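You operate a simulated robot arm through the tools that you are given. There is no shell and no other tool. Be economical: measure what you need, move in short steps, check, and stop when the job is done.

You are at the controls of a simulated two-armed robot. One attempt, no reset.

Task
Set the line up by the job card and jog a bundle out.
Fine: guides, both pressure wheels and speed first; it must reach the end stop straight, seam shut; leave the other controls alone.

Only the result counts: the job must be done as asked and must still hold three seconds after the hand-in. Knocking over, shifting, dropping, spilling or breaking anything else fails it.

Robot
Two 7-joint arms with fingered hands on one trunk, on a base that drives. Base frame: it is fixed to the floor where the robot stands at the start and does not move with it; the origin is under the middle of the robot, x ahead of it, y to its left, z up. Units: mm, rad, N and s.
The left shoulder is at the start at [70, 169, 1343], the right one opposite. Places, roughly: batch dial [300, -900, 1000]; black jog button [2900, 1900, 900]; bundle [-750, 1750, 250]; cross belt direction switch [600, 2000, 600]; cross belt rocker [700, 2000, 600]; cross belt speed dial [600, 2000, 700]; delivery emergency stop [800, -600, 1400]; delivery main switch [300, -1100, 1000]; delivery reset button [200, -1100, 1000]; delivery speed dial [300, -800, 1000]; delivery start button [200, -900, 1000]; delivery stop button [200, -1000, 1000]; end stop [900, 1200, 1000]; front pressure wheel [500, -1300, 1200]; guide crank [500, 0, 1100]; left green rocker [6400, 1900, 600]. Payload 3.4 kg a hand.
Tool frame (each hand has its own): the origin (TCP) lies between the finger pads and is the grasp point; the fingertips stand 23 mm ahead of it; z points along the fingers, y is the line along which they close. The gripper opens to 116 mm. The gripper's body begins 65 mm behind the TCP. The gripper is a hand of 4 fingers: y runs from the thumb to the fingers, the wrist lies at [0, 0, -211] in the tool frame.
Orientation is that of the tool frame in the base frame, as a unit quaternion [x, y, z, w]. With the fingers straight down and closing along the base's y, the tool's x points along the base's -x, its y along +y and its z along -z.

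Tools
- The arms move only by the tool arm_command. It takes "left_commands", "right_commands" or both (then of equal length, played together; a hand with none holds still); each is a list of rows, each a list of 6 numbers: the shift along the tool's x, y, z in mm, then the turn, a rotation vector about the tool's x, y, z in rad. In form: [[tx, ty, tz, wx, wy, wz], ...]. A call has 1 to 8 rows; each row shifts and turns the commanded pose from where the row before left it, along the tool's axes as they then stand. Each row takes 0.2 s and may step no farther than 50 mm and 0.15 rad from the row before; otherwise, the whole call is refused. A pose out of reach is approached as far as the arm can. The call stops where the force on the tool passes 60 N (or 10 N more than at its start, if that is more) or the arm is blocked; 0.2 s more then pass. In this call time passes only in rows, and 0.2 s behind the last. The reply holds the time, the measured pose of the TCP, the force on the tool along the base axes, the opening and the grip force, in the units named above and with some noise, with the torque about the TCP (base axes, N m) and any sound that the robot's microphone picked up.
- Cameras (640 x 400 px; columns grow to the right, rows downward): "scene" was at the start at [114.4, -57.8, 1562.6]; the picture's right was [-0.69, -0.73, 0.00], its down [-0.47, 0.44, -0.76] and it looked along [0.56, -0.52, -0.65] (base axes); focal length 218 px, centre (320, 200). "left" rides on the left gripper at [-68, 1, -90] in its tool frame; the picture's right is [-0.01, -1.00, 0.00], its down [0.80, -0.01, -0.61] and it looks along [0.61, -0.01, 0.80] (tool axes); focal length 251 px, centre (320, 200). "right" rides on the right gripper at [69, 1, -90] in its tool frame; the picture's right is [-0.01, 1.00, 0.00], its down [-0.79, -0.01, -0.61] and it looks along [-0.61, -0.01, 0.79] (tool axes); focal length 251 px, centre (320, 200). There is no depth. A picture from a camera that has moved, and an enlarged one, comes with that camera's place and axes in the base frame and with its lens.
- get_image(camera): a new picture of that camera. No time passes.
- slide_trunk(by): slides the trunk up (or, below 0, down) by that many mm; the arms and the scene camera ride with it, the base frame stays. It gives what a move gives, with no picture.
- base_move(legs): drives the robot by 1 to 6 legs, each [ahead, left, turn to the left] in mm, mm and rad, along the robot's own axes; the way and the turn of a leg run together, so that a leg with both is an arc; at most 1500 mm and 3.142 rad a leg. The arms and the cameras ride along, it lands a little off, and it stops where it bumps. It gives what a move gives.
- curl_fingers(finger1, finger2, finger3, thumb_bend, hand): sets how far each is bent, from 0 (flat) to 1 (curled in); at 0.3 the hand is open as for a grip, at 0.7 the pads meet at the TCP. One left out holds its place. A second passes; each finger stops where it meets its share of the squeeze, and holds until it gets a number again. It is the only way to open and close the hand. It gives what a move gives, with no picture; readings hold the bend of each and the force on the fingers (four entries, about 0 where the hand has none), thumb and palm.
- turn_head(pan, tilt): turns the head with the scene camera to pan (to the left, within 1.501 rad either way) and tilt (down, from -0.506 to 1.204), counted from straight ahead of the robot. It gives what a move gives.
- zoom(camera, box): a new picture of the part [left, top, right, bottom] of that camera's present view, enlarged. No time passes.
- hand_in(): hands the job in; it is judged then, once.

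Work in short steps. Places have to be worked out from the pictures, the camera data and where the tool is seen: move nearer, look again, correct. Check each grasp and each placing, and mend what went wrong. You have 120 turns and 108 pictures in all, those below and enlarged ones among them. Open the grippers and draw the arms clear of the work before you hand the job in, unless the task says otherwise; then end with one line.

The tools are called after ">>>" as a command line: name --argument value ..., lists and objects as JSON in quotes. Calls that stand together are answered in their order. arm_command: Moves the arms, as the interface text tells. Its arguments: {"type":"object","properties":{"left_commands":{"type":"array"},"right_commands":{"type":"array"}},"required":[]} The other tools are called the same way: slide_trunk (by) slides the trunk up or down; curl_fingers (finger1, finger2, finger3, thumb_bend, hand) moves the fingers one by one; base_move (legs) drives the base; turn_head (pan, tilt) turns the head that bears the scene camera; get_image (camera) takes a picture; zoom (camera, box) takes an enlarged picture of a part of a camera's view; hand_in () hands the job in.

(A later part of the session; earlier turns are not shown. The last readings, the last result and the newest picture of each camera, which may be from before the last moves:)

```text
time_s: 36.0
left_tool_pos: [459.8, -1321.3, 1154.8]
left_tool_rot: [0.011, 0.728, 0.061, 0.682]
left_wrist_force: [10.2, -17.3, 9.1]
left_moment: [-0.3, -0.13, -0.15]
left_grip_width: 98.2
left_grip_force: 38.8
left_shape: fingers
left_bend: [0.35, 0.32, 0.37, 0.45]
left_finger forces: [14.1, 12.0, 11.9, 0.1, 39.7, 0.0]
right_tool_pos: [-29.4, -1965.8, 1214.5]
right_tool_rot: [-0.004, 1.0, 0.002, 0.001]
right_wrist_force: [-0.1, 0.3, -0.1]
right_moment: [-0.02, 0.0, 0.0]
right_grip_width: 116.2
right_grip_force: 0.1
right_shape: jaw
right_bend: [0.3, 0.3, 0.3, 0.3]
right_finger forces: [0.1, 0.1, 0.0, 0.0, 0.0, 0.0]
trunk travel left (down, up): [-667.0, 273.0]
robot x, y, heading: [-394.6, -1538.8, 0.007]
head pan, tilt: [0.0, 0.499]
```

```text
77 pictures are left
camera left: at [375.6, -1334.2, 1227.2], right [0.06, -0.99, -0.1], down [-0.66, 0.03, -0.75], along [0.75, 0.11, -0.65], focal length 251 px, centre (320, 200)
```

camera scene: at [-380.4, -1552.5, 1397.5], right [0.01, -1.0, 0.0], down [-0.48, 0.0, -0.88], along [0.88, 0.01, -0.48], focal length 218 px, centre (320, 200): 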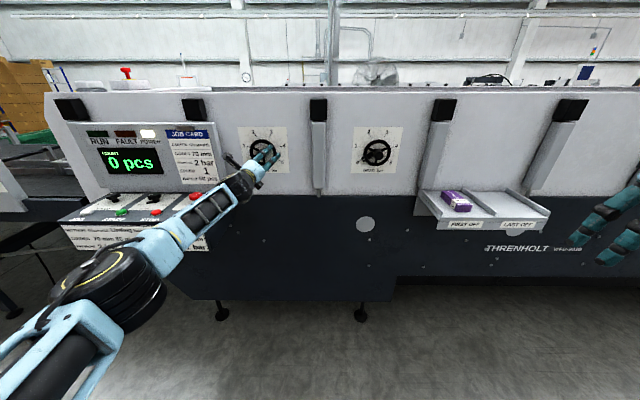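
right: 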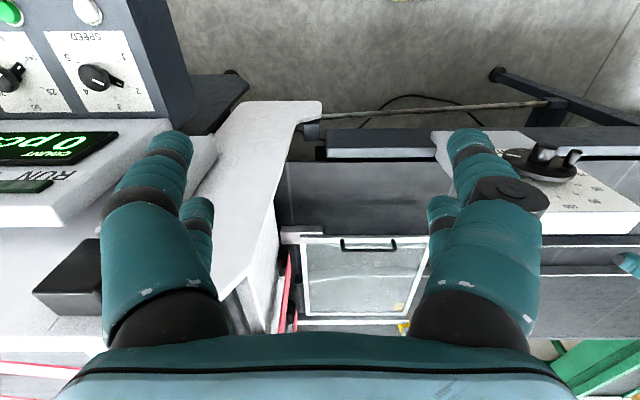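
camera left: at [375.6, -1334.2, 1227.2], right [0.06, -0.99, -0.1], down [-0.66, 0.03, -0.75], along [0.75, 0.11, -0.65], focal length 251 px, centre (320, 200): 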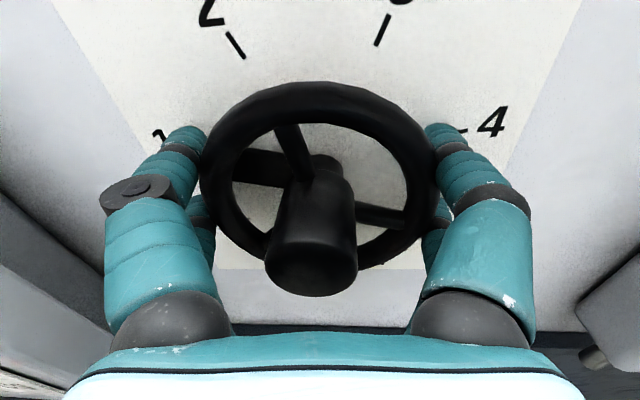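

The wheel turns with the hand (now ~1). Another six rows.

>>> arm_command --left_commands '[[0, 0, 0, -0.0098, -0.0094, 0.139], [0, 0, 0, -0.0098, -0.0094, 0.139], [0, 0, 0, -0.0098, -0.0094, 0.139], [0, 0, 0, -0.0098, -0.0094, 0.139], [0, 0, 0, -0.0098, -0.0094, 0.139], [0, 0, 0, -0.0098, -0.0094, 0.139]]'

>>> get_image --camera "left"

>>> zoom --camera "scene" --box '[200, 90, 320, 190]'

```text
time_s: 37.4
left_tool_pos: [461.3, -1323.6, 1151.2]
left_tool_rot: [0.29, 0.641, 0.351, 0.618]
left_wrist_force: [-1.3, -26.6, -6.8]
left_moment: [-0.39, 0.02, -0.3]
left_grip_width: 98.1
left_grip_force: 42.5
left_shape: fingers
left_bend: [0.35, 0.33, 0.37, 0.45]
left_finger forces: [13.6, 11.9, 13.2, 0.0, 46.1, 0.1]
right_tool_pos: [-28.0, -1967.6, 1213.1]
right_tool_rot: [-0.004, 1.0, 0.003, -0.001]
right_wrist_force: [0.3, 0.9, 0.0]
right_moment: [0.01, -0.06, 0.0]
right_grip_width: 115.9
right_grip_force: 0.0
right_shape: jaw
right_bend: [0.3, 0.3, 0.3, 0.3]
right_finger forces: [0.0, 0.1, 0.0, 0.0, 0.0, 0.0]
trunk travel left (down, up): [-667.0, 273.0]
robot x, y, heading: [-399.7, -1536.4, 0.007]
head pan, tilt: [0.0, 0.499]
```

```text
76 pictures are left
camera left: at [375.8, -1386.7, 1191.1], right [0.06, -0.59, -0.8], down [-0.66, 0.58, -0.48], along [0.75, 0.56, -0.35], focal length 251 px, centre (320, 200)
```

left: 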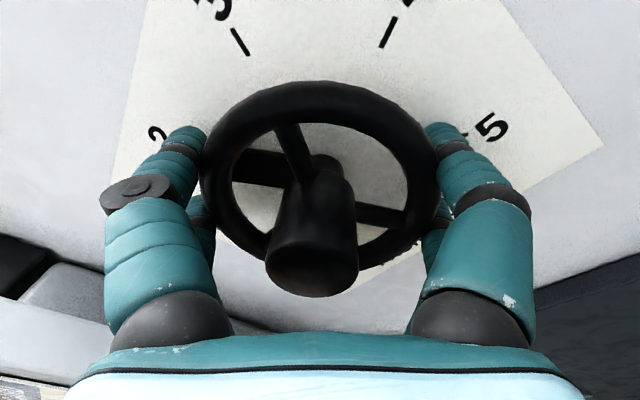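

```text
4.00 times, centred on (260, 140) of scene
camera zoom: at [-252.5, -1544.6, 1397.0], right [0.01, -1.0, -0.01], down [-0.48, 0.0, -0.88], along [0.88, 0.01, -0.48], focal length 872 px, centre (560, 440)
```

zoom: 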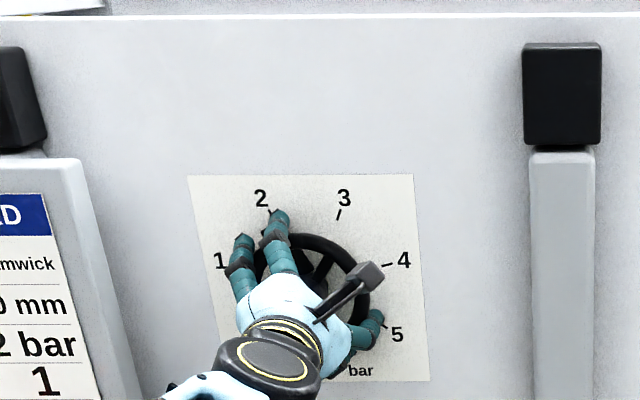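

Hand has rotated 96.4°. I release and inspect the pointer.

>>> curl_fingers --hand "left" --finger1 0.12 --finger2 0.12 --finger3 0.12 --thumb_bend 0.12

>>> base_move --legs '[[-80, 0, 0]]'

>>> get_image --camera "left"

>>> zoom --camera "scene" --box '[200, 90, 320, 190]'

```text
time_s: 38.4
left_tool_pos: [459.4, -1314.1, 1153.4]
left_tool_rot: [0.285, 0.642, 0.349, 0.62]
left_wrist_force: [0.1, -0.1, 0.6]
left_moment: [0.01, -0.04, -0.01]
left_grip_width: 149.4
left_grip_force: 0.0
left_shape: fingers
left_bend: [0.12, 0.12, 0.12, 0.12]
left_finger forces: [0.0, 0.0, 0.0, 0.1, 0.0, 0.0]
right_tool_pos: [-29.4, -1960.3, 1217.4]
right_tool_rot: [-0.006, 1.0, 0.0, 0.0]
right_wrist_force: [-0.2, -0.2, -0.4]
right_moment: [0.01, 0.01, 0.01]
right_grip_width: 115.8
right_grip_force: 0.0
right_shape: jaw
right_bend: [0.3, 0.3, 0.3, 0.3]
right_finger forces: [0.1, 0.1, 0.0, 0.0, 0.0, 0.0]
trunk travel left (down, up): [-667.0, 273.0]
robot x, y, heading: [-396.5, -1537.3, 0.011]
head pan, tilt: [0.0, 0.499]
```

```text
time_s: 39.4
left_tool_pos: [379.7, -1314.7, 1151.7]
left_tool_rot: [0.286, 0.642, 0.35, 0.619]
left_wrist_force: [-0.1, -0.7, 0.2]
left_moment: [0.0, -0.02, -0.03]
left_grip_width: 149.4
left_grip_force: 0.1
left_shape: fingers
left_bend: [0.12, 0.12, 0.12, 0.12]
left_finger forces: [0.0, 0.1, 0.0, 0.1, 0.0, 0.0]
right_tool_pos: [-106.4, -1960.6, 1216.2]
right_tool_rot: [-0.005, 1.0, 0.0, -0.001]
right_wrist_force: [-0.6, -0.1, 0.0]
right_moment: [0.03, 0.02, 0.02]
right_grip_width: 115.8
right_grip_force: 0.1
right_shape: jaw
right_bend: [0.3, 0.3, 0.3, 0.3]
right_finger forces: [0.0, 0.0, 0.0, 0.1, 0.0, 0.0]
trunk travel left (down, up): [-667.0, 273.0]
robot x, y, heading: [-478.1, -1543.1, 0.011]
head pan, tilt: [0.0, 0.499]
```

```text
74 pictures are left
camera left: at [296.3, -1377.8, 1191.7], right [0.07, -0.6, -0.8], down [-0.66, 0.57, -0.49], along [0.75, 0.56, -0.36], focal length 251 px, centre (320, 200)
```

left: 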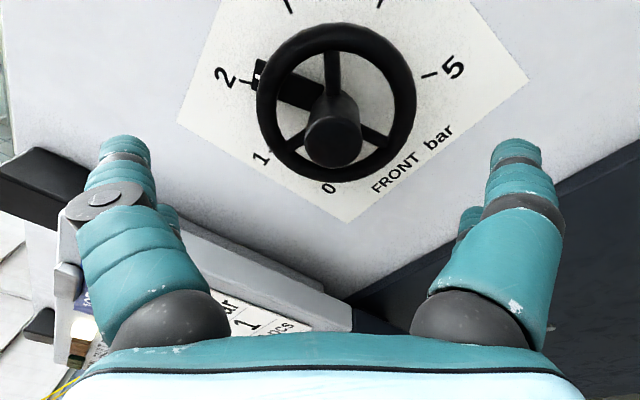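

```text
4.00 times, centred on (260, 140) of scene
camera zoom: at [-331.9, -1536.6, 1397.2], right [0.01, -1.0, 0.0], down [-0.48, -0.01, -0.88], along [0.88, 0.01, -0.48], focal length 872 px, centre (560, 440)
```

zoom: 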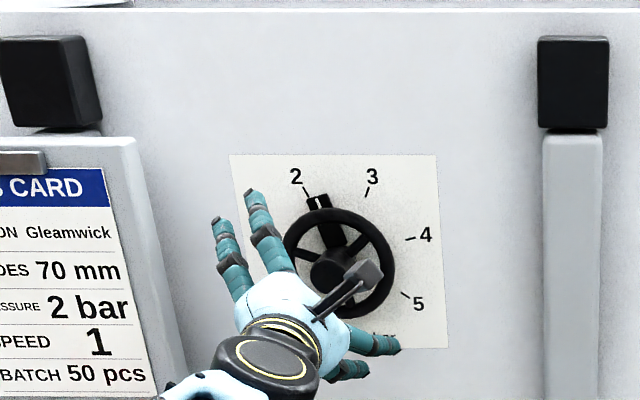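

>>> zoom --camera "left" --box '[200, 0, 440, 150]'

>>> zoom --camera "scene" --box '[250, 125, 310, 175]'

```text
2.67 times, centred on (320, 75) of left
camera zoom: at [296.3, -1377.8, 1191.7], right [0.07, -0.6, -0.8], down [-0.66, 0.57, -0.49], along [0.75, 0.56, -0.36], focal length 670 px, centre (320, 533)
```

zoom: 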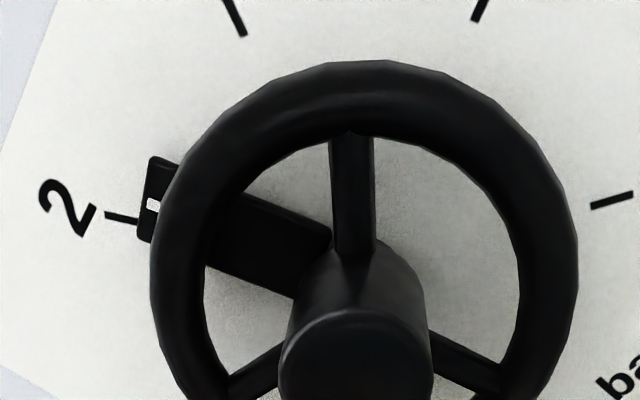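

```text
8.00 times, centred on (280, 150) of scene
camera zoom: at [-331.9, -1536.6, 1397.2], right [0.01, -1.0, 0.0], down [-0.48, -0.01, -0.88], along [0.88, 0.01, -0.48], focal length 1745 px, centre (640, 600)
```

zoom: 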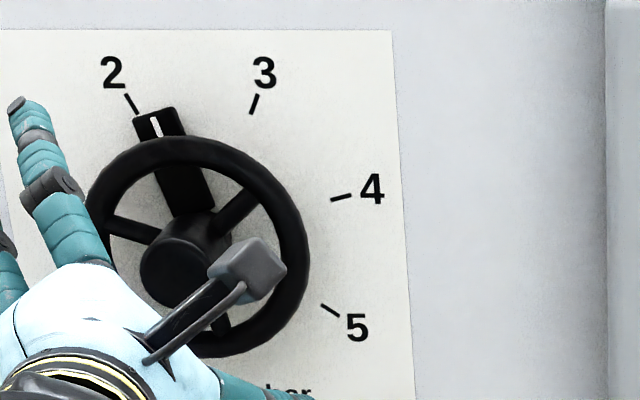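

By tick geometry (48° per bar), the pointer sits ~5° past 2 (≈2.1). I re-grip and turn back ~0.09 rad.

>>> base_move --legs '[[80, 0, 0]]'

>>> curl_fingers --hand "left" --finger1 0.6 --finger2 0.6 --finger3 0.6 --thumb_bend 0.6

>>> arm_command --left_commands '[[0, 0, 0, 0.006, 0.006, -0.09], [0, 0, 0, 0, 0, 0]]'

>>> curl_fingers --hand "left" --finger1 0.12 --finger2 0.12 --finger3 0.12 --thumb_bend 0.12

>>> base_move --legs '[[-80, 0, 0]]'

>>> zoom --camera "left" --box '[200, 0, 440, 150]'

```text
time_s: 40.5
left_tool_pos: [459.5, -1314.5, 1153.2]
left_tool_rot: [0.285, 0.642, 0.349, 0.62]
left_wrist_force: [-0.7, 0.0, 0.5]
left_moment: [0.02, 0.02, -0.02]
left_grip_width: 149.7
left_grip_force: 0.1
left_shape: fingers
left_bend: [0.12, 0.12, 0.12, 0.12]
left_finger forces: [0.0, 0.0, 0.0, 0.0, 0.1, 0.1]
right_tool_pos: [-29.3, -1960.8, 1217.7]
right_tool_rot: [-0.005, 1.0, 0.001, 0.0]
right_wrist_force: [0.6, 0.7, 0.8]
right_moment: [0.0, 0.01, 0.01]
right_grip_width: 116.1
right_grip_force: 0.1
right_shape: jaw
right_bend: [0.3, 0.3, 0.3, 0.3]
right_finger forces: [0.1, 0.0, 0.1, 0.1, 0.0, 0.0]
trunk travel left (down, up): [-667.0, 273.0]
robot x, y, heading: [-394.9, -1538.4, 0.017]
head pan, tilt: [0.0, 0.499]
```

```text
time_s: 41.5
left_tool_pos: [463.2, -1317.0, 1148.1]
left_tool_rot: [0.288, 0.644, 0.348, 0.618]
left_wrist_force: [-11.7, -9.4, -26.5]
left_moment: [0.21, 0.26, -0.58]
left_grip_width: 106.7
left_grip_force: 42.0
left_shape: fingers
left_bend: [0.36, 0.38, 0.41, 0.42]
left_finger forces: [10.3, 11.7, 16.2, 0.1, 45.3, 0.1]
right_tool_pos: [-25.1, -1961.5, 1215.4]
right_tool_rot: [-0.005, 1.0, 0.001, -0.001]
right_wrist_force: [1.0, -0.2, 0.1]
right_moment: [0.0, 0.0, -0.01]
right_grip_width: 116.0
right_grip_force: 0.0
right_shape: jaw
right_bend: [0.3, 0.3, 0.3, 0.3]
right_finger forces: [0.0, 0.0, 0.0, 0.1, 0.1, 0.1]
trunk travel left (down, up): [-667.0, 273.0]
robot x, y, heading: [-399.0, -1537.3, 0.013]
head pan, tilt: [0.0, 0.499]
```

```text
time_s: 42.1
left_tool_pos: [461.2, -1316.3, 1148.5]
left_tool_rot: [0.259, 0.659, 0.319, 0.63]
left_wrist_force: [-14.8, -11.9, -28.8]
left_moment: [0.43, 0.23, -0.48]
left_grip_width: 107.0
left_grip_force: 45.0
left_shape: fingers
left_bend: [0.37, 0.38, 0.41, 0.43]
left_finger forces: [10.2, 11.4, 17.4, 0.0, 51.4, 0.0]
right_tool_pos: [-24.0, -1962.6, 1214.7]
right_tool_rot: [-0.006, 1.0, 0.001, -0.002]
right_wrist_force: [0.4, 0.0, 0.2]
right_moment: [0.01, 0.0, -0.01]
right_grip_width: 115.9
right_grip_force: 0.2
right_shape: jaw
right_bend: [0.3, 0.3, 0.3, 0.3]
right_finger forces: [0.0, 0.0, 0.1, 0.0, 0.0, 0.1]
trunk travel left (down, up): [-667.0, 273.0]
robot x, y, heading: [-400.4, -1539.5, 0.011]
head pan, tilt: [0.0, 0.499]
```

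```text
time_s: 43.1
left_tool_pos: [459.0, -1314.1, 1153.1]
left_tool_rot: [0.257, 0.657, 0.321, 0.632]
left_wrist_force: [-0.6, 0.1, 0.3]
left_moment: [-0.01, 0.0, -0.02]
left_grip_width: 149.5
left_grip_force: 0.0
left_shape: fingers
left_bend: [0.12, 0.12, 0.12, 0.12]
left_finger forces: [0.0, 0.0, 0.0, 0.0, 0.0, 0.0]
right_tool_pos: [-27.8, -1959.4, 1218.0]
right_tool_rot: [-0.006, 1.0, 0.0, 0.001]
right_wrist_force: [0.4, -0.1, 0.0]
right_moment: [0.06, 0.01, 0.0]
right_grip_width: 116.0
right_grip_force: 0.0
right_shape: jaw
right_bend: [0.3, 0.3, 0.3, 0.3]
right_finger forces: [0.0, 0.0, 0.0, 0.0, 0.1, 0.0]
trunk travel left (down, up): [-667.0, 273.0]
robot x, y, heading: [-396.0, -1537.3, 0.012]
head pan, tilt: [0.0, 0.499]
```

```text
time_s: 44.1
left_tool_pos: [380.2, -1315.7, 1150.7]
left_tool_rot: [0.258, 0.657, 0.321, 0.632]
left_wrist_force: [-0.2, 0.7, -0.7]
left_moment: [0.04, -0.02, 0.04]
left_grip_width: 149.4
left_grip_force: 0.1
left_shape: fingers
left_bend: [0.12, 0.12, 0.12, 0.12]
left_finger forces: [0.0, 0.0, 0.0, 0.0, 0.0, 0.1]
right_tool_pos: [-107.8, -1962.0, 1216.5]
right_tool_rot: [-0.005, 1.0, 0.0, -0.001]
right_wrist_force: [0.4, 1.1, -0.1]
right_moment: [-0.02, 0.0, 0.01]
right_grip_width: 116.2
right_grip_force: 0.0
right_shape: jaw
right_bend: [0.3, 0.3, 0.3, 0.3]
right_finger forces: [0.0, 0.1, 0.0, 0.1, 0.0, 0.0]
trunk travel left (down, up): [-667.0, 273.0]
robot x, y, heading: [-478.5, -1540.3, 0.01]
head pan, tilt: [0.0, 0.499]
```

```text
2.67 times, centred on (320, 75) of left
camera zoom: at [296.6, -1375.0, 1197.1], right [0.07, -0.67, -0.74], down [-0.66, 0.53, -0.54], along [0.75, 0.52, -0.41], focal length 670 px, centre (320, 533)
```

zoom: 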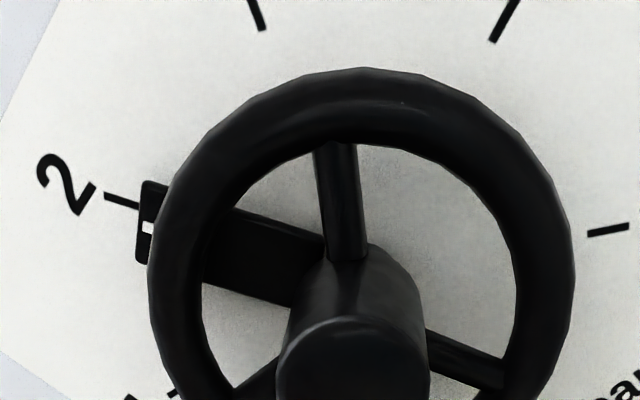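

>>> zoom --camera "scene" --box '[250, 125, 310, 175]'

>>> zoom --camera "left" --box '[230, 40, 350, 120]'

```text
8.00 times, centred on (280, 150) of scene
camera zoom: at [-331.5, -1536.8, 1397.2], right [0.01, -1.0, 0.0], down [-0.48, 0.0, -0.88], along [0.88, 0.01, -0.48], focal length 1745 px, centre (640, 600)
```

zoom: 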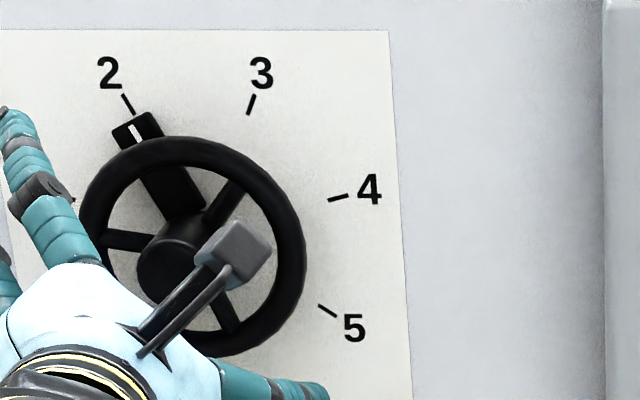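

```text
5.00 times, centred on (290, 80) of left
camera zoom: at [296.6, -1375.0, 1197.1], right [0.07, -0.67, -0.74], down [-0.66, 0.53, -0.54], along [0.75, 0.52, -0.41], focal length 1257 px, centre (470, 800)
```

zoom: 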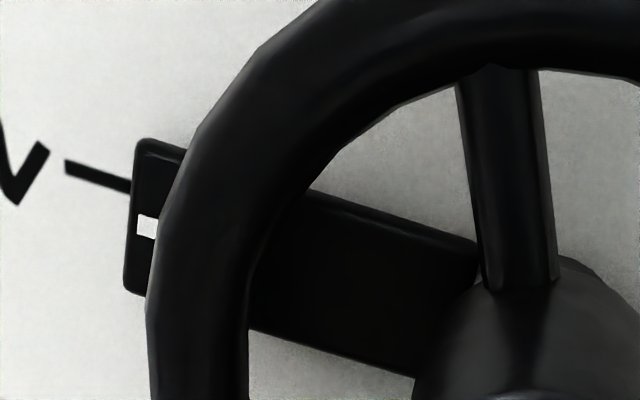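

Now pointer and tick-2 directions are parallel in both views: front = 2 bar. Next: back off, move 453 mm right to the rear wheel, and roll the hand back anticlockwise.

>>> base_move --legs '[[-60, 0, 0], [0, -453, 0]]'

>>> arm_command --left_commands '[[0, 0, 0, 0.0102, 0.0097, -0.144], [0, 0, 0, 0.0102, 0.0097, -0.144], [0, 0, 0, 0.0102, 0.0097, -0.144], [0, 0, 0, 0.0102, 0.0097, -0.144], [0, 0, 0, 0.0102, 0.0097, -0.144], [0, 0, 0, 0.0102, 0.0097, -0.144], [0, 0, 0, 0.0102, 0.0097, -0.144], [0, 0, 0, 0.0102, 0.0097, -0.144]]'

>>> arm_command --left_commands '[[0, 0, 0, 0.0102, 0.0097, -0.144], [0, 0, 0, 0.0102, 0.0097, -0.144], [0, 0, 0, 0.0102, 0.0097, -0.144]]'

>>> base_move --legs '[[60, 0, 0]]'

>>> get_image --camera "left"

```text
time_s: 47.5
left_tool_pos: [324.1, -1775.9, 1151.5]
left_tool_rot: [0.259, 0.656, 0.318, 0.634]
left_wrist_force: [-0.2, 0.2, 0.0]
left_moment: [0.01, -0.01, -0.01]
left_grip_width: 149.5
left_grip_force: 0.2
left_shape: fingers
left_bend: [0.12, 0.12, 0.12, 0.12]
left_finger forces: [0.0, 0.0, 0.0, 0.0, 0.0, 0.0]
right_tool_pos: [-168.2, -2419.9, 1217.1]
right_tool_rot: [-0.002, 1.0, 0.0, 0.0]
right_wrist_force: [-0.2, 0.2, 0.0]
right_moment: [0.01, 0.01, 0.01]
right_grip_width: 115.9
right_grip_force: 0.1
right_shape: jaw
right_bend: [0.3, 0.3, 0.3, 0.3]
right_finger forces: [0.0, 0.0, 0.1, 0.0, 0.0, 0.1]
trunk travel left (down, up): [-667.0, 273.0]
robot x, y, heading: [-536.5, -1995.9, 0.003]
head pan, tilt: [0.0, 0.499]
```

```text
time_s: 49.3
left_tool_pos: [324.1, -1776.7, 1152.7]
left_tool_rot: [-0.128, 0.726, -0.093, 0.669]
left_wrist_force: [-0.5, 0.4, 0.7]
left_moment: [0.0, 0.01, -0.01]
left_grip_width: 149.3
left_grip_force: 0.1
left_shape: fingers
left_bend: [0.12, 0.12, 0.12, 0.12]
left_finger forces: [0.1, 0.0, 0.0, 0.1, 0.0, 0.0]
right_tool_pos: [-166.7, -2419.6, 1217.6]
right_tool_rot: [-0.003, 1.0, 0.0, -0.001]
right_wrist_force: [0.1, 0.3, -0.6]
right_moment: [-0.03, 0.0, 0.0]
right_grip_width: 115.8
right_grip_force: 0.0
right_shape: jaw
right_bend: [0.3, 0.3, 0.3, 0.3]
right_finger forces: [0.0, 0.1, 0.0, 0.0, 0.0, 0.0]
trunk travel left (down, up): [-667.0, 273.0]
robot x, y, heading: [-531.2, -1989.7, -0.001]
head pan, tilt: [0.0, 0.499]
```

```text
time_s: 50.1
left_tool_pos: [325.1, -1777.9, 1153.5]
left_tool_rot: [-0.269, 0.69, -0.249, 0.624]
left_wrist_force: [-0.3, -0.2, -0.2]
left_moment: [-0.01, 0.01, -0.02]
left_grip_width: 149.4
left_grip_force: 0.1
left_shape: fingers
left_bend: [0.12, 0.12, 0.12, 0.12]
left_finger forces: [0.0, 0.1, 0.0, 0.0, 0.0, 0.1]
right_tool_pos: [-167.3, -2419.9, 1216.3]
right_tool_rot: [-0.003, 1.0, 0.0, -0.001]
right_wrist_force: [-0.5, -0.3, 0.5]
right_moment: [-0.01, -0.02, 0.0]
right_grip_width: 115.6
right_grip_force: 0.0
right_shape: jaw
right_bend: [0.3, 0.3, 0.3, 0.3]
right_finger forces: [0.0, 0.0, 0.0, 0.0, 0.1, 0.0]
trunk travel left (down, up): [-667.0, 273.0]
robot x, y, heading: [-530.6, -1994.4, 0.008]
head pan, tilt: [0.0, 0.499]
```

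```text
time_s: 51.0
left_tool_pos: [380.3, -1777.6, 1155.4]
left_tool_rot: [-0.269, 0.689, -0.248, 0.625]
left_wrist_force: [-1.1, -0.4, -0.9]
left_moment: [0.01, -0.02, 0.02]
left_grip_width: 149.5
left_grip_force: 0.1
left_shape: fingers
left_bend: [0.12, 0.12, 0.12, 0.12]
left_finger forces: [0.0, 0.0, 0.0, 0.0, 0.0, 0.1]
right_tool_pos: [-111.2, -2420.7, 1217.0]
right_tool_rot: [-0.001, 1.0, 0.0, 0.002]
right_wrist_force: [0.0, -0.1, 0.1]
right_moment: [0.0, -0.02, -0.03]
right_grip_width: 115.7
right_grip_force: 0.1
right_shape: jaw
right_bend: [0.3, 0.3, 0.3, 0.3]
right_finger forces: [0.0, 0.0, 0.0, 0.0, 0.0, 0.0]
trunk travel left (down, up): [-667.0, 273.0]
robot x, y, heading: [-472.5, -1996.6, 0.001]
head pan, tilt: [0.0, 0.499]
```

```text
67 pictures are left
camera left: at [296.5, -1730.0, 1212.8], right [0.06, -0.73, 0.68], down [-0.66, -0.54, -0.52], along [0.75, -0.42, -0.51], focal length 251 px, centre (320, 200)
```

left: 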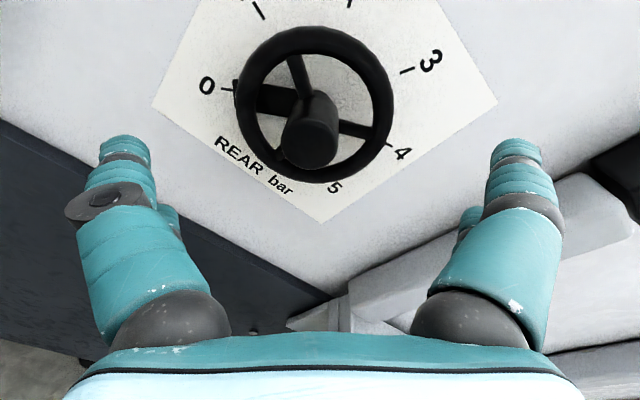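

Rear axis ≈ y -1766, z 1156; hand at y -1778. I shift the hand +12 mm in y and drive in.

>>> arm_command --left_commands '[[-8.1, 8.8, 0, 0, 0, 0]]'

>>> base_move --legs '[[79, 0, 0]]'

>>> get_image --camera "left"

```text
time_s: 51.4
left_tool_pos: [382.1, -1765.1, 1153.9]
left_tool_rot: [-0.269, 0.69, -0.247, 0.625]
left_wrist_force: [-1.5, -0.1, 0.5]
left_moment: [0.04, -0.01, -0.04]
left_grip_width: 149.6
left_grip_force: 0.0
left_shape: fingers
left_bend: [0.12, 0.12, 0.12, 0.12]
left_finger forces: [0.0, 0.0, 0.0, 0.0, 0.0, 0.1]
right_tool_pos: [-111.0, -2418.7, 1217.2]
right_tool_rot: [-0.001, 1.0, 0.0, 0.0]
right_wrist_force: [0.1, -0.1, 0.6]
right_moment: [-0.01, -0.01, -0.01]
right_grip_width: 115.9
right_grip_force: 0.1
right_shape: jaw
right_bend: [0.3, 0.3, 0.3, 0.3]
right_finger forces: [0.0, 0.0, 0.0, 0.0, 0.1, 0.0]
trunk travel left (down, up): [-667.0, 273.0]
robot x, y, heading: [-473.7, -1995.7, 0.01]
head pan, tilt: [0.0, 0.499]
```

```text
time_s: 52.5
left_tool_pos: [462.3, -1764.4, 1152.8]
left_tool_rot: [-0.27, 0.69, -0.248, 0.625]
left_wrist_force: [0.3, 0.2, -0.6]
left_moment: [0.01, -0.02, -0.01]
left_grip_width: 149.4
left_grip_force: 0.1
left_shape: fingers
left_bend: [0.12, 0.12, 0.12, 0.12]
left_finger forces: [0.0, 0.0, 0.0, 0.0, 0.0, 0.1]
right_tool_pos: [-30.2, -2420.1, 1216.5]
right_tool_rot: [-0.003, 1.0, 0.0, -0.001]
right_wrist_force: [-0.9, 0.3, -0.8]
right_moment: [0.02, 0.02, 0.02]
right_grip_width: 115.5
right_grip_force: 0.1
right_shape: jaw
right_bend: [0.3, 0.3, 0.3, 0.3]
right_finger forces: [0.0, 0.1, 0.1, 0.1, 0.0, 0.0]
trunk travel left (down, up): [-667.0, 273.0]
robot x, y, heading: [-390.3, -1990.2, 0.002]
head pan, tilt: [0.0, 0.499]
```

```text
66 pictures are left
camera left: at [378.7, -1717.0, 1210.9], right [0.06, -0.73, 0.68], down [-0.66, -0.54, -0.52], along [0.75, -0.42, -0.52], focal length 251 px, centre (320, 200)
```

left: 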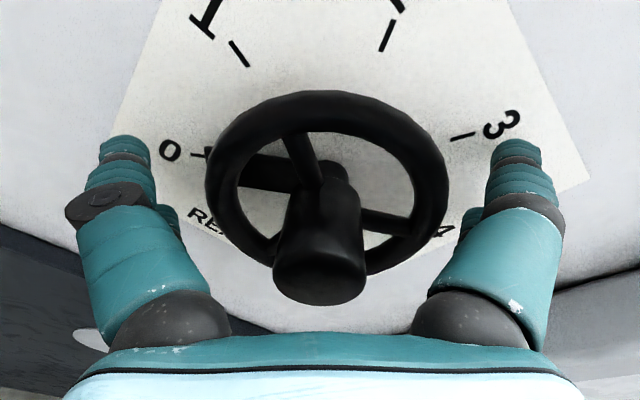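

Same geometry as the front wheel. Close and turn; total 1.54 rad this time, then check.

>>> curl_fingers --hand "left" --finger1 0.6 --finger2 0.6 --finger3 0.6 --thumb_bend 0.6

>>> arm_command --left_commands '[[0, 0, 0, -0.0098, -0.0094, 0.139], [0, 0, 0, -0.0098, -0.0094, 0.139], [0, 0, 0, -0.0098, -0.0094, 0.139], [0, 0, 0, -0.0098, -0.0094, 0.139], [0, 0, 0, -0.0098, -0.0094, 0.139], [0, 0, 0, -0.0098, -0.0094, 0.139]]'

>>> arm_command --left_commands '[[0, 0, 0, -0.0098, -0.0094, 0.139], [0, 0, 0, -0.0098, -0.0094, 0.139], [0, 0, 0, -0.0098, -0.0094, 0.139], [0, 0, 0, -0.0098, -0.0094, 0.139], [0, 0, 0, -0.0098, -0.0094, 0.139]]'

>>> get_image --camera "left"

```text
time_s: 53.5
left_tool_pos: [460.4, -1767.1, 1154.8]
left_tool_rot: [-0.267, 0.69, -0.248, 0.626]
left_wrist_force: [-9.3, -6.7, -6.2]
left_moment: [0.26, -2.1, -1.25]
left_grip_width: 99.3
left_grip_force: 40.3
left_shape: fingers
left_bend: [0.36, 0.33, 0.34, 0.42]
left_finger forces: [13.9, 13.8, 13.0, 0.1, 40.5, 0.0]
right_tool_pos: [-32.6, -2421.4, 1216.3]
right_tool_rot: [-0.001, 1.0, 0.002, 0.002]
right_wrist_force: [-0.3, 0.0, 0.0]
right_moment: [0.01, 0.02, 0.02]
right_grip_width: 115.8
right_grip_force: 0.0
right_shape: jaw
right_bend: [0.3, 0.3, 0.3, 0.3]
right_finger forces: [0.0, 0.1, 0.0, 0.1, 0.1, 0.0]
trunk travel left (down, up): [-667.0, 273.0]
robot x, y, heading: [-394.1, -1996.4, 0.003]
head pan, tilt: [0.0, 0.499]
```

```text
time_s: 54.9
left_tool_pos: [461.0, -1771.2, 1155.1]
left_tool_rot: [0.013, 0.728, 0.055, 0.683]
left_wrist_force: [-2.7, -16.6, 1.7]
left_moment: [-0.49, -0.49, -0.67]
left_grip_width: 95.8
left_grip_force: 42.0
left_shape: fingers
left_bend: [0.36, 0.33, 0.34, 0.48]
left_finger forces: [12.0, 13.1, 14.7, 0.0, 43.8, 0.0]
right_tool_pos: [-31.3, -2424.9, 1216.3]
right_tool_rot: [-0.002, 1.0, 0.003, 0.0]
right_wrist_force: [-0.3, -0.6, -0.3]
right_moment: [-0.01, 0.03, -0.03]
right_grip_width: 115.8
right_grip_force: 0.0
right_shape: jaw
right_bend: [0.3, 0.3, 0.3, 0.3]
right_finger forces: [0.0, 0.0, 0.0, 0.0, 0.1, 0.1]
trunk travel left (down, up): [-667.0, 273.0]
robot x, y, heading: [-396.6, -1993.4, 0.003]
head pan, tilt: [0.0, 0.499]
```

```text
time_s: 56.1
left_tool_pos: [460.0, -1774.1, 1154.8]
left_tool_rot: [0.246, 0.664, 0.301, 0.639]
left_wrist_force: [-12.7, -27.0, -10.0]
left_moment: [-0.55, 0.08, -0.79]
left_grip_width: 95.9
left_grip_force: 45.4
left_shape: fingers
left_bend: [0.38, 0.34, 0.34, 0.47]
left_finger forces: [10.9, 10.9, 15.8, 0.0, 52.4, 0.1]
right_tool_pos: [-31.7, -2428.1, 1214.0]
right_tool_rot: [-0.002, 1.0, 0.003, 0.001]
right_wrist_force: [0.0, -0.4, 0.3]
right_moment: [0.05, 0.0, 0.02]
right_grip_width: 116.0
right_grip_force: 0.0
right_shape: jaw
right_bend: [0.3, 0.3, 0.3, 0.3]
right_finger forces: [0.1, 0.0, 0.1, 0.0, 0.1, 0.0]
trunk travel left (down, up): [-667.0, 273.0]
robot x, y, heading: [-396.3, -1993.1, 0.0]
head pan, tilt: [0.0, 0.499]
```

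```text
65 pictures are left
camera left: at [375.9, -1830.0, 1202.2], right [0.06, -0.7, -0.71], down [-0.65, 0.51, -0.56], along [0.75, 0.5, -0.43], focal length 251 px, centre (320, 200)
```

left: 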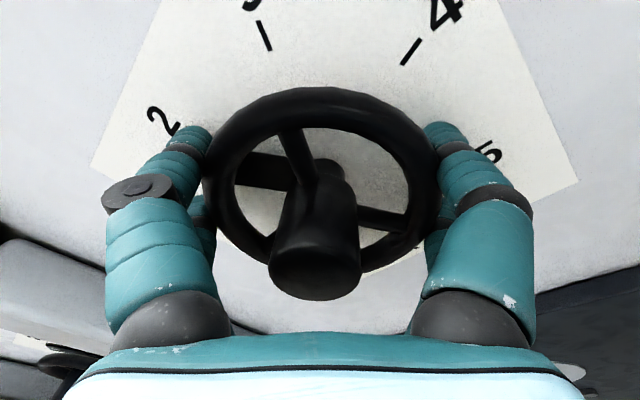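

Release and inspect.

>>> curl_fingers --hand "left" --finger1 0.12 --finger2 0.12 --finger3 0.12 --thumb_bend 0.12

>>> base_move --legs '[[-80, 0, 0]]'

>>> zoom --camera "left" --box '[230, 40, 350, 120]'

>>> zoom --camera "scene" --box '[250, 125, 310, 175]'

```text
time_s: 57.1
left_tool_pos: [462.8, -1762.3, 1153.4]
left_tool_rot: [0.241, 0.666, 0.301, 0.639]
left_wrist_force: [-0.2, 0.2, 0.0]
left_moment: [0.01, 0.01, 0.02]
left_grip_width: 149.3
left_grip_force: 0.1
left_shape: fingers
left_bend: [0.12, 0.12, 0.12, 0.12]
left_finger forces: [0.1, 0.0, 0.1, 0.0, 0.1, 0.1]
right_tool_pos: [-29.0, -2419.3, 1216.4]
right_tool_rot: [-0.003, 1.0, 0.0, 0.0]
right_wrist_force: [-0.3, 0.0, -0.2]
right_moment: [0.0, 0.02, -0.01]
right_grip_width: 116.0
right_grip_force: 0.1
right_shape: jaw
right_bend: [0.3, 0.3, 0.3, 0.3]
right_finger forces: [0.1, 0.0, 0.0, 0.0, 0.0, 0.0]
trunk travel left (down, up): [-667.0, 273.0]
robot x, y, heading: [-392.3, -1995.0, 0.004]
head pan, tilt: [0.0, 0.499]
```

```text
time_s: 58.1
left_tool_pos: [380.8, -1763.9, 1151.2]
left_tool_rot: [0.24, 0.666, 0.301, 0.639]
left_wrist_force: [0.1, 0.4, 0.2]
left_moment: [-0.05, -0.02, -0.01]
left_grip_width: 149.7
left_grip_force: 0.1
left_shape: fingers
left_bend: [0.12, 0.12, 0.12, 0.12]
left_finger forces: [0.1, 0.0, 0.1, 0.1, 0.1, 0.0]
right_tool_pos: [-109.2, -2419.8, 1216.6]
right_tool_rot: [-0.003, 1.0, 0.001, -0.001]
right_wrist_force: [0.7, 0.0, -0.6]
right_moment: [0.0, -0.01, -0.01]
right_grip_width: 115.9
right_grip_force: 0.1
right_shape: jaw
right_bend: [0.3, 0.3, 0.3, 0.3]
right_finger forces: [0.0, 0.0, 0.1, 0.0, 0.1, 0.0]
trunk travel left (down, up): [-667.0, 273.0]
robot x, y, heading: [-481.1, -1991.1, 0.004]
head pan, tilt: [0.0, 0.499]
```

```text
5.00 times, centred on (290, 80) of left
camera zoom: at [296.3, -1820.0, 1200.8], right [0.06, -0.71, -0.7], down [-0.66, 0.5, -0.56], along [0.75, 0.5, -0.43], focal length 1257 px, centre (470, 800)
```

zoom: 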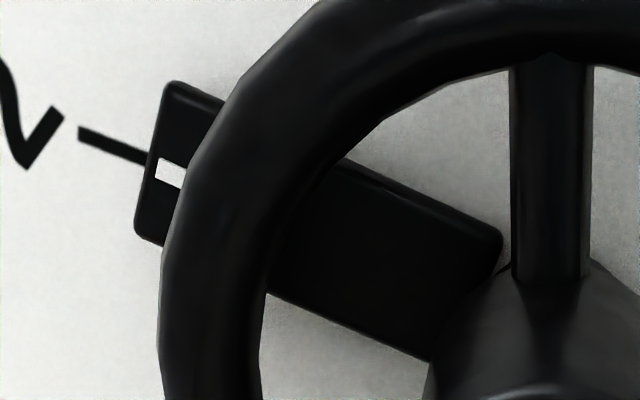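

```text
8.00 times, centred on (280, 150) of scene
camera zoom: at [-332.7, -1994.1, 1397.2], right [0.01, -1.0, 0.0], down [-0.48, 0.0, -0.88], along [0.88, 0.0, -0.48], focal length 1745 px, centre (640, 600)
```

zoom: 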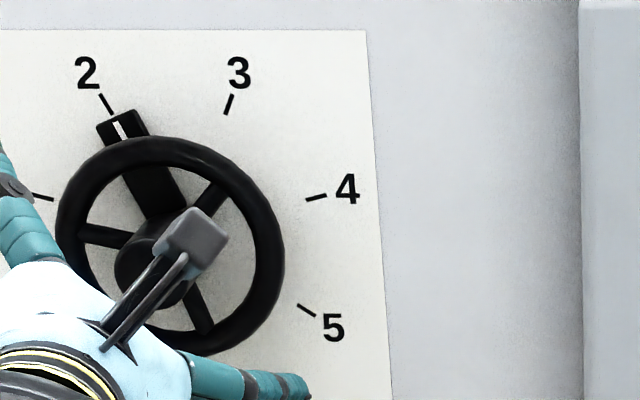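

Rear pointer is also aligned with 2. Now back away, unroll and retract the left hand into a near-down pose, then drive to the operator panel.

>>> base_move --legs '[[-300, 0, 0]]'

>>> arm_command --left_commands '[[0, 0, 0, 0, 0, -0.134], [0, 0, 0, 0, 0, -0.134], [0, 0, 0, 0, 0, -0.134], [0, 0, 0, 0, 0, -0.134], [0, 0, 0, 0, 0, -0.134], [0, 0, 0, 0, 0, -0.13]]'

>>> arm_command --left_commands '[[4, -16, -39, 0, 0.135, 0], [9, -16, -38, 0, 0.135, 0], [14, -16, -36, 0, 0.135, 0], [19, -16, -34, 0, 0.135, 0], [23, -16, -31, 0, 0.135, 0], [27, -16, -28, 0, 0.135, 0], [31, -16, -24, 0, 0.135, 0], [34, -16, -19, 0, 0.135, 0]]'

>>> base_move --legs '[[0, 1250, 0]]'

>>> get_image --camera "scene"

```text
time_s: 60.2
left_tool_pos: [75.2, -1767.0, 1152.5]
left_tool_rot: [0.242, 0.665, 0.299, 0.64]
left_wrist_force: [0.4, 0.4, -0.4]
left_moment: [0.02, 0.0, -0.02]
left_grip_width: 149.6
left_grip_force: 0.1
left_shape: fingers
left_bend: [0.12, 0.12, 0.12, 0.12]
left_finger forces: [0.0, 0.0, 0.0, 0.0, 0.0, 0.0]
right_tool_pos: [-416.5, -2421.5, 1216.4]
right_tool_rot: [-0.003, 1.0, 0.0, 0.0]
right_wrist_force: [-0.6, 0.9, -0.3]
right_moment: [0.03, 0.02, 0.01]
right_grip_width: 115.8
right_grip_force: 0.0
right_shape: jaw
right_bend: [0.3, 0.3, 0.3, 0.3]
right_finger forces: [0.1, 0.1, 0.0, 0.0, 0.0, 0.0]
trunk travel left (down, up): [-667.0, 273.0]
robot x, y, heading: [-781.2, -1994.5, 0.002]
head pan, tilt: [0.0, 0.499]
```

```text
time_s: 61.6
left_tool_pos: [73.0, -1767.5, 1153.1]
left_tool_rot: [-0.037, 0.707, 0.026, 0.706]
left_wrist_force: [-0.6, 0.5, 0.4]
left_moment: [-0.03, 0.02, -0.02]
left_grip_width: 149.5
left_grip_force: 0.1
left_shape: fingers
left_bend: [0.12, 0.12, 0.12, 0.12]
left_finger forces: [0.0, 0.0, 0.0, 0.0, 0.0, 0.0]
right_tool_pos: [-418.1, -2423.0, 1216.3]
right_tool_rot: [-0.002, 1.0, 0.0, 0.001]
right_wrist_force: [-0.1, -0.2, 0.8]
right_moment: [-0.01, 0.0, -0.03]
right_grip_width: 116.3
right_grip_force: 0.0
right_shape: jaw
right_bend: [0.3, 0.3, 0.3, 0.3]
right_finger forces: [0.0, 0.0, 0.0, 0.1, 0.0, 0.0]
trunk travel left (down, up): [-667.0, 273.0]
robot x, y, heading: [-783.6, -1997.1, 0.006]
head pan, tilt: [0.0, 0.499]
```

```text
time_s: 63.4
left_tool_pos: [-223.6, -1922.5, 1122.6]
left_tool_rot: [-0.044, 0.969, 0.004, 0.242]
left_wrist_force: [0.5, 1.0, -1.2]
left_moment: [0.04, 0.02, 0.0]
left_grip_width: 149.4
left_grip_force: 0.0
left_shape: fingers
left_bend: [0.12, 0.12, 0.12, 0.12]
left_finger forces: [0.1, 0.0, 0.0, 0.0, 0.1, 0.1]
right_tool_pos: [-418.6, -2423.5, 1216.4]
right_tool_rot: [-0.002, 1.0, 0.001, 0.0]
right_wrist_force: [0.0, 1.0, -0.3]
right_moment: [0.02, 0.0, 0.05]
right_grip_width: 116.0
right_grip_force: 0.1
right_shape: jaw
right_bend: [0.3, 0.3, 0.3, 0.3]
right_finger forces: [0.1, 0.1, 0.0, 0.0, 0.0, 0.0]
trunk travel left (down, up): [-667.0, 273.0]
robot x, y, heading: [-781.7, -1997.8, 0.001]
head pan, tilt: [0.0, 0.499]
```

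```text
time_s: 69.6
left_tool_pos: [-205.1, -724.3, 1123.2]
left_tool_rot: [-0.03, 0.97, 0.001, 0.243]
left_wrist_force: [-0.3, -0.1, 0.3]
left_moment: [-0.01, -0.02, 0.0]
left_grip_width: 149.5
left_grip_force: 0.0
left_shape: fingers
left_bend: [0.12, 0.12, 0.12, 0.12]
left_finger forces: [0.1, 0.0, 0.0, 0.1, 0.0, 0.0]
right_tool_pos: [-416.7, -1218.8, 1218.0]
right_tool_rot: [0.014, 1.0, 0.001, 0.0]
right_wrist_force: [-0.3, -0.6, 0.4]
right_moment: [0.04, -0.01, 0.02]
right_grip_width: 115.7
right_grip_force: 0.1
right_shape: jaw
right_bend: [0.3, 0.3, 0.3, 0.3]
right_finger forces: [0.0, 0.0, 0.1, 0.0, 0.1, 0.0]
trunk travel left (down, up): [-667.0, 273.0]
robot x, y, heading: [-768.7, -782.4, -0.029]
head pan, tilt: [0.0, 0.499]
```

```text
62 pictures are left
camera scene: at [-625.0, -786.0, 1397.4], right [-0.03, -1.0, 0.0], down [-0.48, 0.01, -0.88], along [0.88, -0.02, -0.48], focal length 218 px, centre (320, 200)
```

scene: 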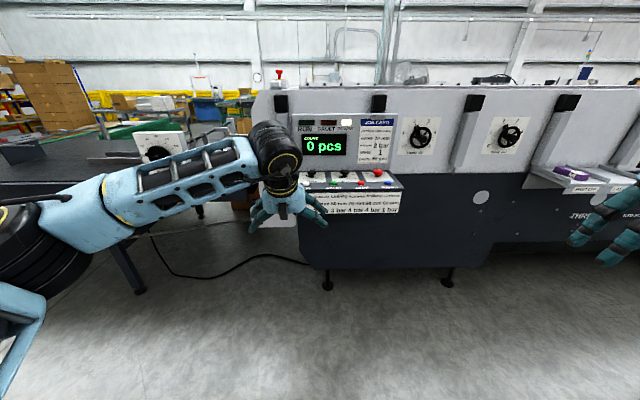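

I zoom into the panel to measure the speed dial and jog button.

>>> zoom --camera "scene" --box '[285, 100, 415, 220]'

>>> base_move --legs '[[250, 0, 0.025]]'

>>> get_image --camera "left"

>>> get_image --camera "scene"

```text
3.33 times, centred on (350, 160) of scene
camera zoom: at [-625.0, -786.0, 1397.4], right [-0.03, -1.0, 0.0], down [-0.48, 0.01, -0.88], along [0.88, -0.02, -0.48], focal length 727 px, centre (220, 333)
```

zoom: 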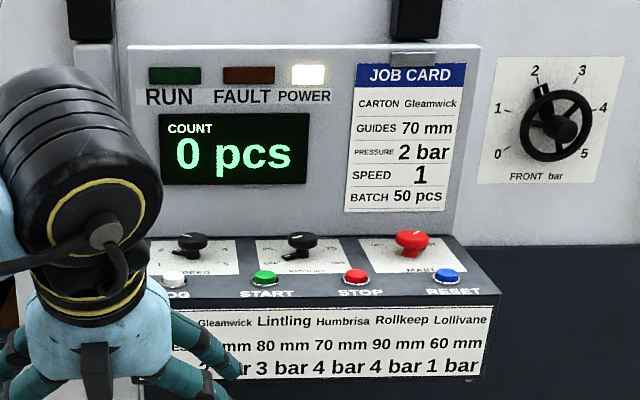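

```text
time_s: 71.4
left_tool_pos: [42.6, -716.9, 1123.4]
left_tool_rot: [-0.04, 0.969, 0.003, 0.243]
left_wrist_force: [-0.1, 0.5, -1.2]
left_moment: [-0.03, 0.0, -0.01]
left_grip_width: 149.4
left_grip_force: 0.1
left_shape: fingers
left_bend: [0.12, 0.12, 0.12, 0.12]
left_finger forces: [0.0, 0.0, 0.0, 0.0, 0.1, 0.1]
right_tool_pos: [-156.6, -1215.0, 1217.2]
right_tool_rot: [0.002, 1.0, 0.0, 0.001]
right_wrist_force: [0.5, -1.2, -0.4]
right_moment: [0.04, 0.03, -0.02]
right_grip_width: 116.2
right_grip_force: 0.0
right_shape: jaw
right_bend: [0.3, 0.3, 0.3, 0.3]
right_finger forces: [0.0, 0.0, 0.0, 0.1, 0.0, 0.0]
trunk travel left (down, up): [-667.0, 273.0]
robot x, y, heading: [-518.0, -788.8, -0.007]
head pan, tilt: [0.0, 0.499]
```

```text
60 pictures are left
camera left: at [60.7, -712.7, 1234.5], right [0.09, -1.0, 0.02], down [-0.98, -0.08, 0.16], along [-0.16, -0.03, -0.99], focal length 251 px, centre (320, 200)
```

left: 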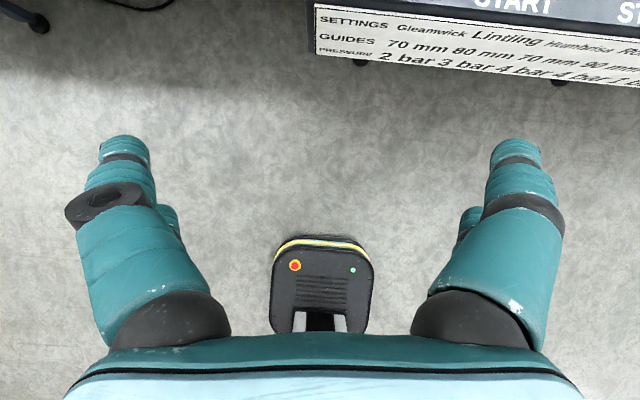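

```text
59 pictures are left
camera scene: at [-375.6, -786.7, 1397.6], right [0.0, -1.0, 0.0], down [-0.48, 0.0, -0.88], along [0.88, 0.0, -0.48], focal length 218 px, centre (320, 200)
```

scene: 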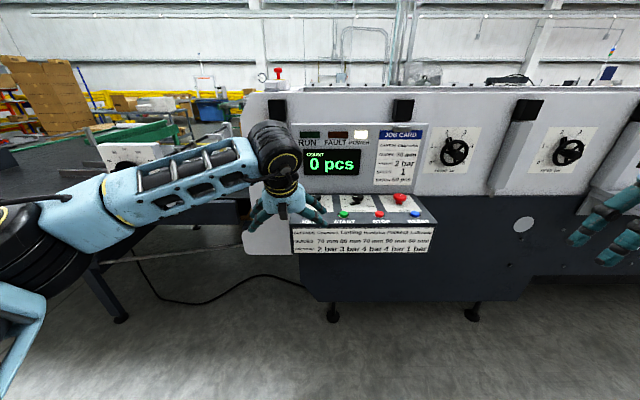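

Estimates: speed knob ≈[333,-773,1020], JOG ≈[240,-744,1005]. I drive nearer so the left hand is above the panel's front, and look.

>>> base_move --legs '[[150, 0, 0]]'

>>> get_image --camera "left"

>>> turn_head --pan 0 --tilt 0.7

>>> get_image --camera "scene"

```text
time_s: 72.8
left_tool_pos: [188.8, -716.4, 1123.6]
left_tool_rot: [-0.042, 0.969, 0.004, 0.245]
left_wrist_force: [-0.7, 0.1, -0.5]
left_moment: [0.02, 0.01, 0.01]
left_grip_width: 149.5
left_grip_force: 0.1
left_shape: fingers
left_bend: [0.12, 0.12, 0.12, 0.12]
left_finger forces: [0.1, 0.1, 0.0, 0.1, 0.1, 0.0]
right_tool_pos: [-9.6, -1213.6, 1217.4]
right_tool_rot: [0.001, 1.0, 0.0, 0.001]
right_wrist_force: [-0.2, 0.8, -0.5]
right_moment: [0.01, -0.01, -0.04]
right_grip_width: 116.1
right_grip_force: 0.0
right_shape: jaw
right_bend: [0.3, 0.3, 0.3, 0.3]
right_finger forces: [0.0, 0.1, 0.0, 0.0, 0.0, 0.1]
trunk travel left (down, up): [-667.0, 273.0]
robot x, y, heading: [-374.1, -785.9, -0.004]
head pan, tilt: [0.0, 0.499]
```

```text
58 pictures are left
camera left: at [206.5, -711.7, 1234.9], right [0.09, -1.0, 0.02], down [-0.98, -0.09, 0.16], along [-0.16, -0.03, -0.99], focal length 251 px, centre (320, 200)
```

left: 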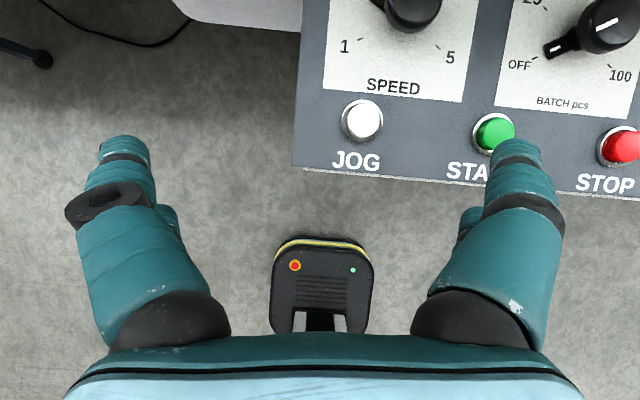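

```text
time_s: 73.5
left_tool_pos: [189.9, -715.3, 1122.9]
left_tool_rot: [-0.043, 0.969, 0.003, 0.242]
left_wrist_force: [0.3, 0.1, 0.5]
left_moment: [-0.02, 0.02, -0.04]
left_grip_width: 149.4
left_grip_force: 0.0
left_shape: fingers
left_bend: [0.12, 0.12, 0.12, 0.12]
left_finger forces: [0.1, 0.0, 0.0, 0.1, 0.1, 0.0]
right_tool_pos: [-7.9, -1213.8, 1217.7]
right_tool_rot: [0.001, 1.0, 0.0, 0.0]
right_wrist_force: [0.5, -0.2, -0.5]
right_moment: [0.02, 0.0, -0.02]
right_grip_width: 116.0
right_grip_force: 0.1
right_shape: jaw
right_bend: [0.3, 0.3, 0.3, 0.3]
right_finger forces: [0.1, 0.0, 0.0, 0.1, 0.0, 0.0]
trunk travel left (down, up): [-667.0, 273.0]
robot x, y, heading: [-368.4, -785.3, -0.002]
head pan, tilt: [0.0, 0.7]
```

```text
57 pictures are left
camera scene: at [-232.9, -786.8, 1379.7], right [0.0, -1.0, 0.0], down [-0.64, 0.0, -0.76], along [0.76, 0.0, -0.64], focal length 218 px, centre (320, 200)
```

scene: 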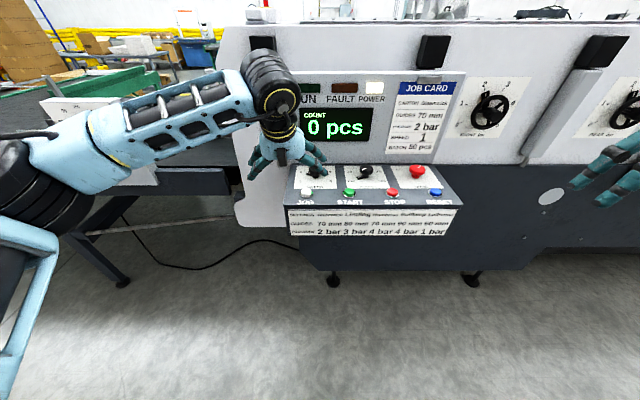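

Refined: knob cap ≈[327,-775,1020], JOG ≈[243,-751,1003]. Move over the knob with closed-in fingers and look.

>>> base_move --legs '[[60, -58, 0]]'

>>> curl_fingers --hand "left" --finger1 0.4 --finger2 0.4 --finger3 0.4 --thumb_bend 0.4

>>> get_image --camera "left"

```text
time_s: 74.6
left_tool_pos: [249.2, -774.7, 1124.2]
left_tool_rot: [-0.041, 0.969, 0.002, 0.243]
left_wrist_force: [-0.3, 0.0, -0.7]
left_moment: [-0.01, 0.0, 0.03]
left_grip_width: 149.5
left_grip_force: 0.1
left_shape: fingers
left_bend: [0.12, 0.12, 0.12, 0.12]
left_finger forces: [0.1, 0.0, 0.0, 0.0, 0.0, 0.0]
right_tool_pos: [50.4, -1272.6, 1217.8]
right_tool_rot: [0.003, 1.0, 0.0, 0.002]
right_wrist_force: [-0.2, 0.0, -0.3]
right_moment: [-0.01, 0.01, -0.01]
right_grip_width: 115.7
right_grip_force: 0.0
right_shape: jaw
right_bend: [0.3, 0.3, 0.3, 0.3]
right_finger forces: [0.0, 0.1, 0.0, 0.1, 0.0, 0.1]
trunk travel left (down, up): [-667.0, 273.0]
robot x, y, heading: [-312.3, -845.2, -0.003]
head pan, tilt: [0.0, 0.7]
```

```text
time_s: 75.6
left_tool_pos: [249.1, -774.0, 1124.0]
left_tool_rot: [-0.042, 0.969, 0.004, 0.244]
left_wrist_force: [0.6, 0.4, 0.3]
left_moment: [0.0, -0.04, 0.02]
left_grip_width: 88.8
left_grip_force: 0.0
left_shape: fingers
left_bend: [0.4, 0.4, 0.4, 0.4]
left_finger forces: [0.0, 0.1, 0.0, 0.0, 0.1, 0.1]
right_tool_pos: [50.0, -1272.4, 1216.9]
right_tool_rot: [0.002, 1.0, -0.001, 0.001]
right_wrist_force: [0.1, 0.8, -1.1]
right_moment: [0.01, 0.01, 0.0]
right_grip_width: 116.1
right_grip_force: 0.1
right_shape: jaw
right_bend: [0.3, 0.3, 0.3, 0.3]
right_finger forces: [0.0, 0.1, 0.0, 0.0, 0.0, 0.0]
trunk travel left (down, up): [-667.0, 273.0]
robot x, y, heading: [-312.5, -844.8, -0.0]
head pan, tilt: [0.0, 0.7]
```

```text
56 pictures are left
camera left: at [267.7, -771.2, 1234.3], right [0.09, -1.0, 0.02], down [-0.98, -0.09, 0.16], along [-0.16, -0.03, -0.99], focal length 251 px, centre (320, 200)
```

left: 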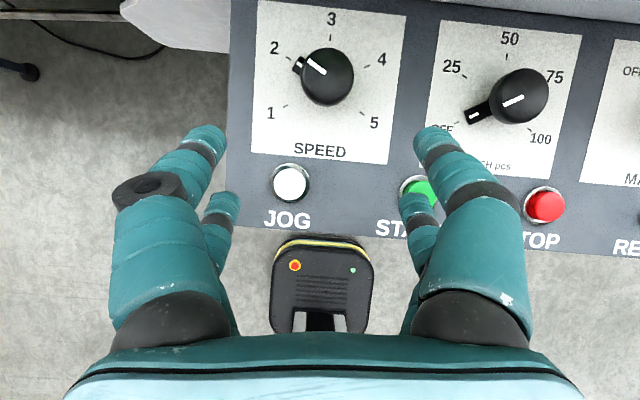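

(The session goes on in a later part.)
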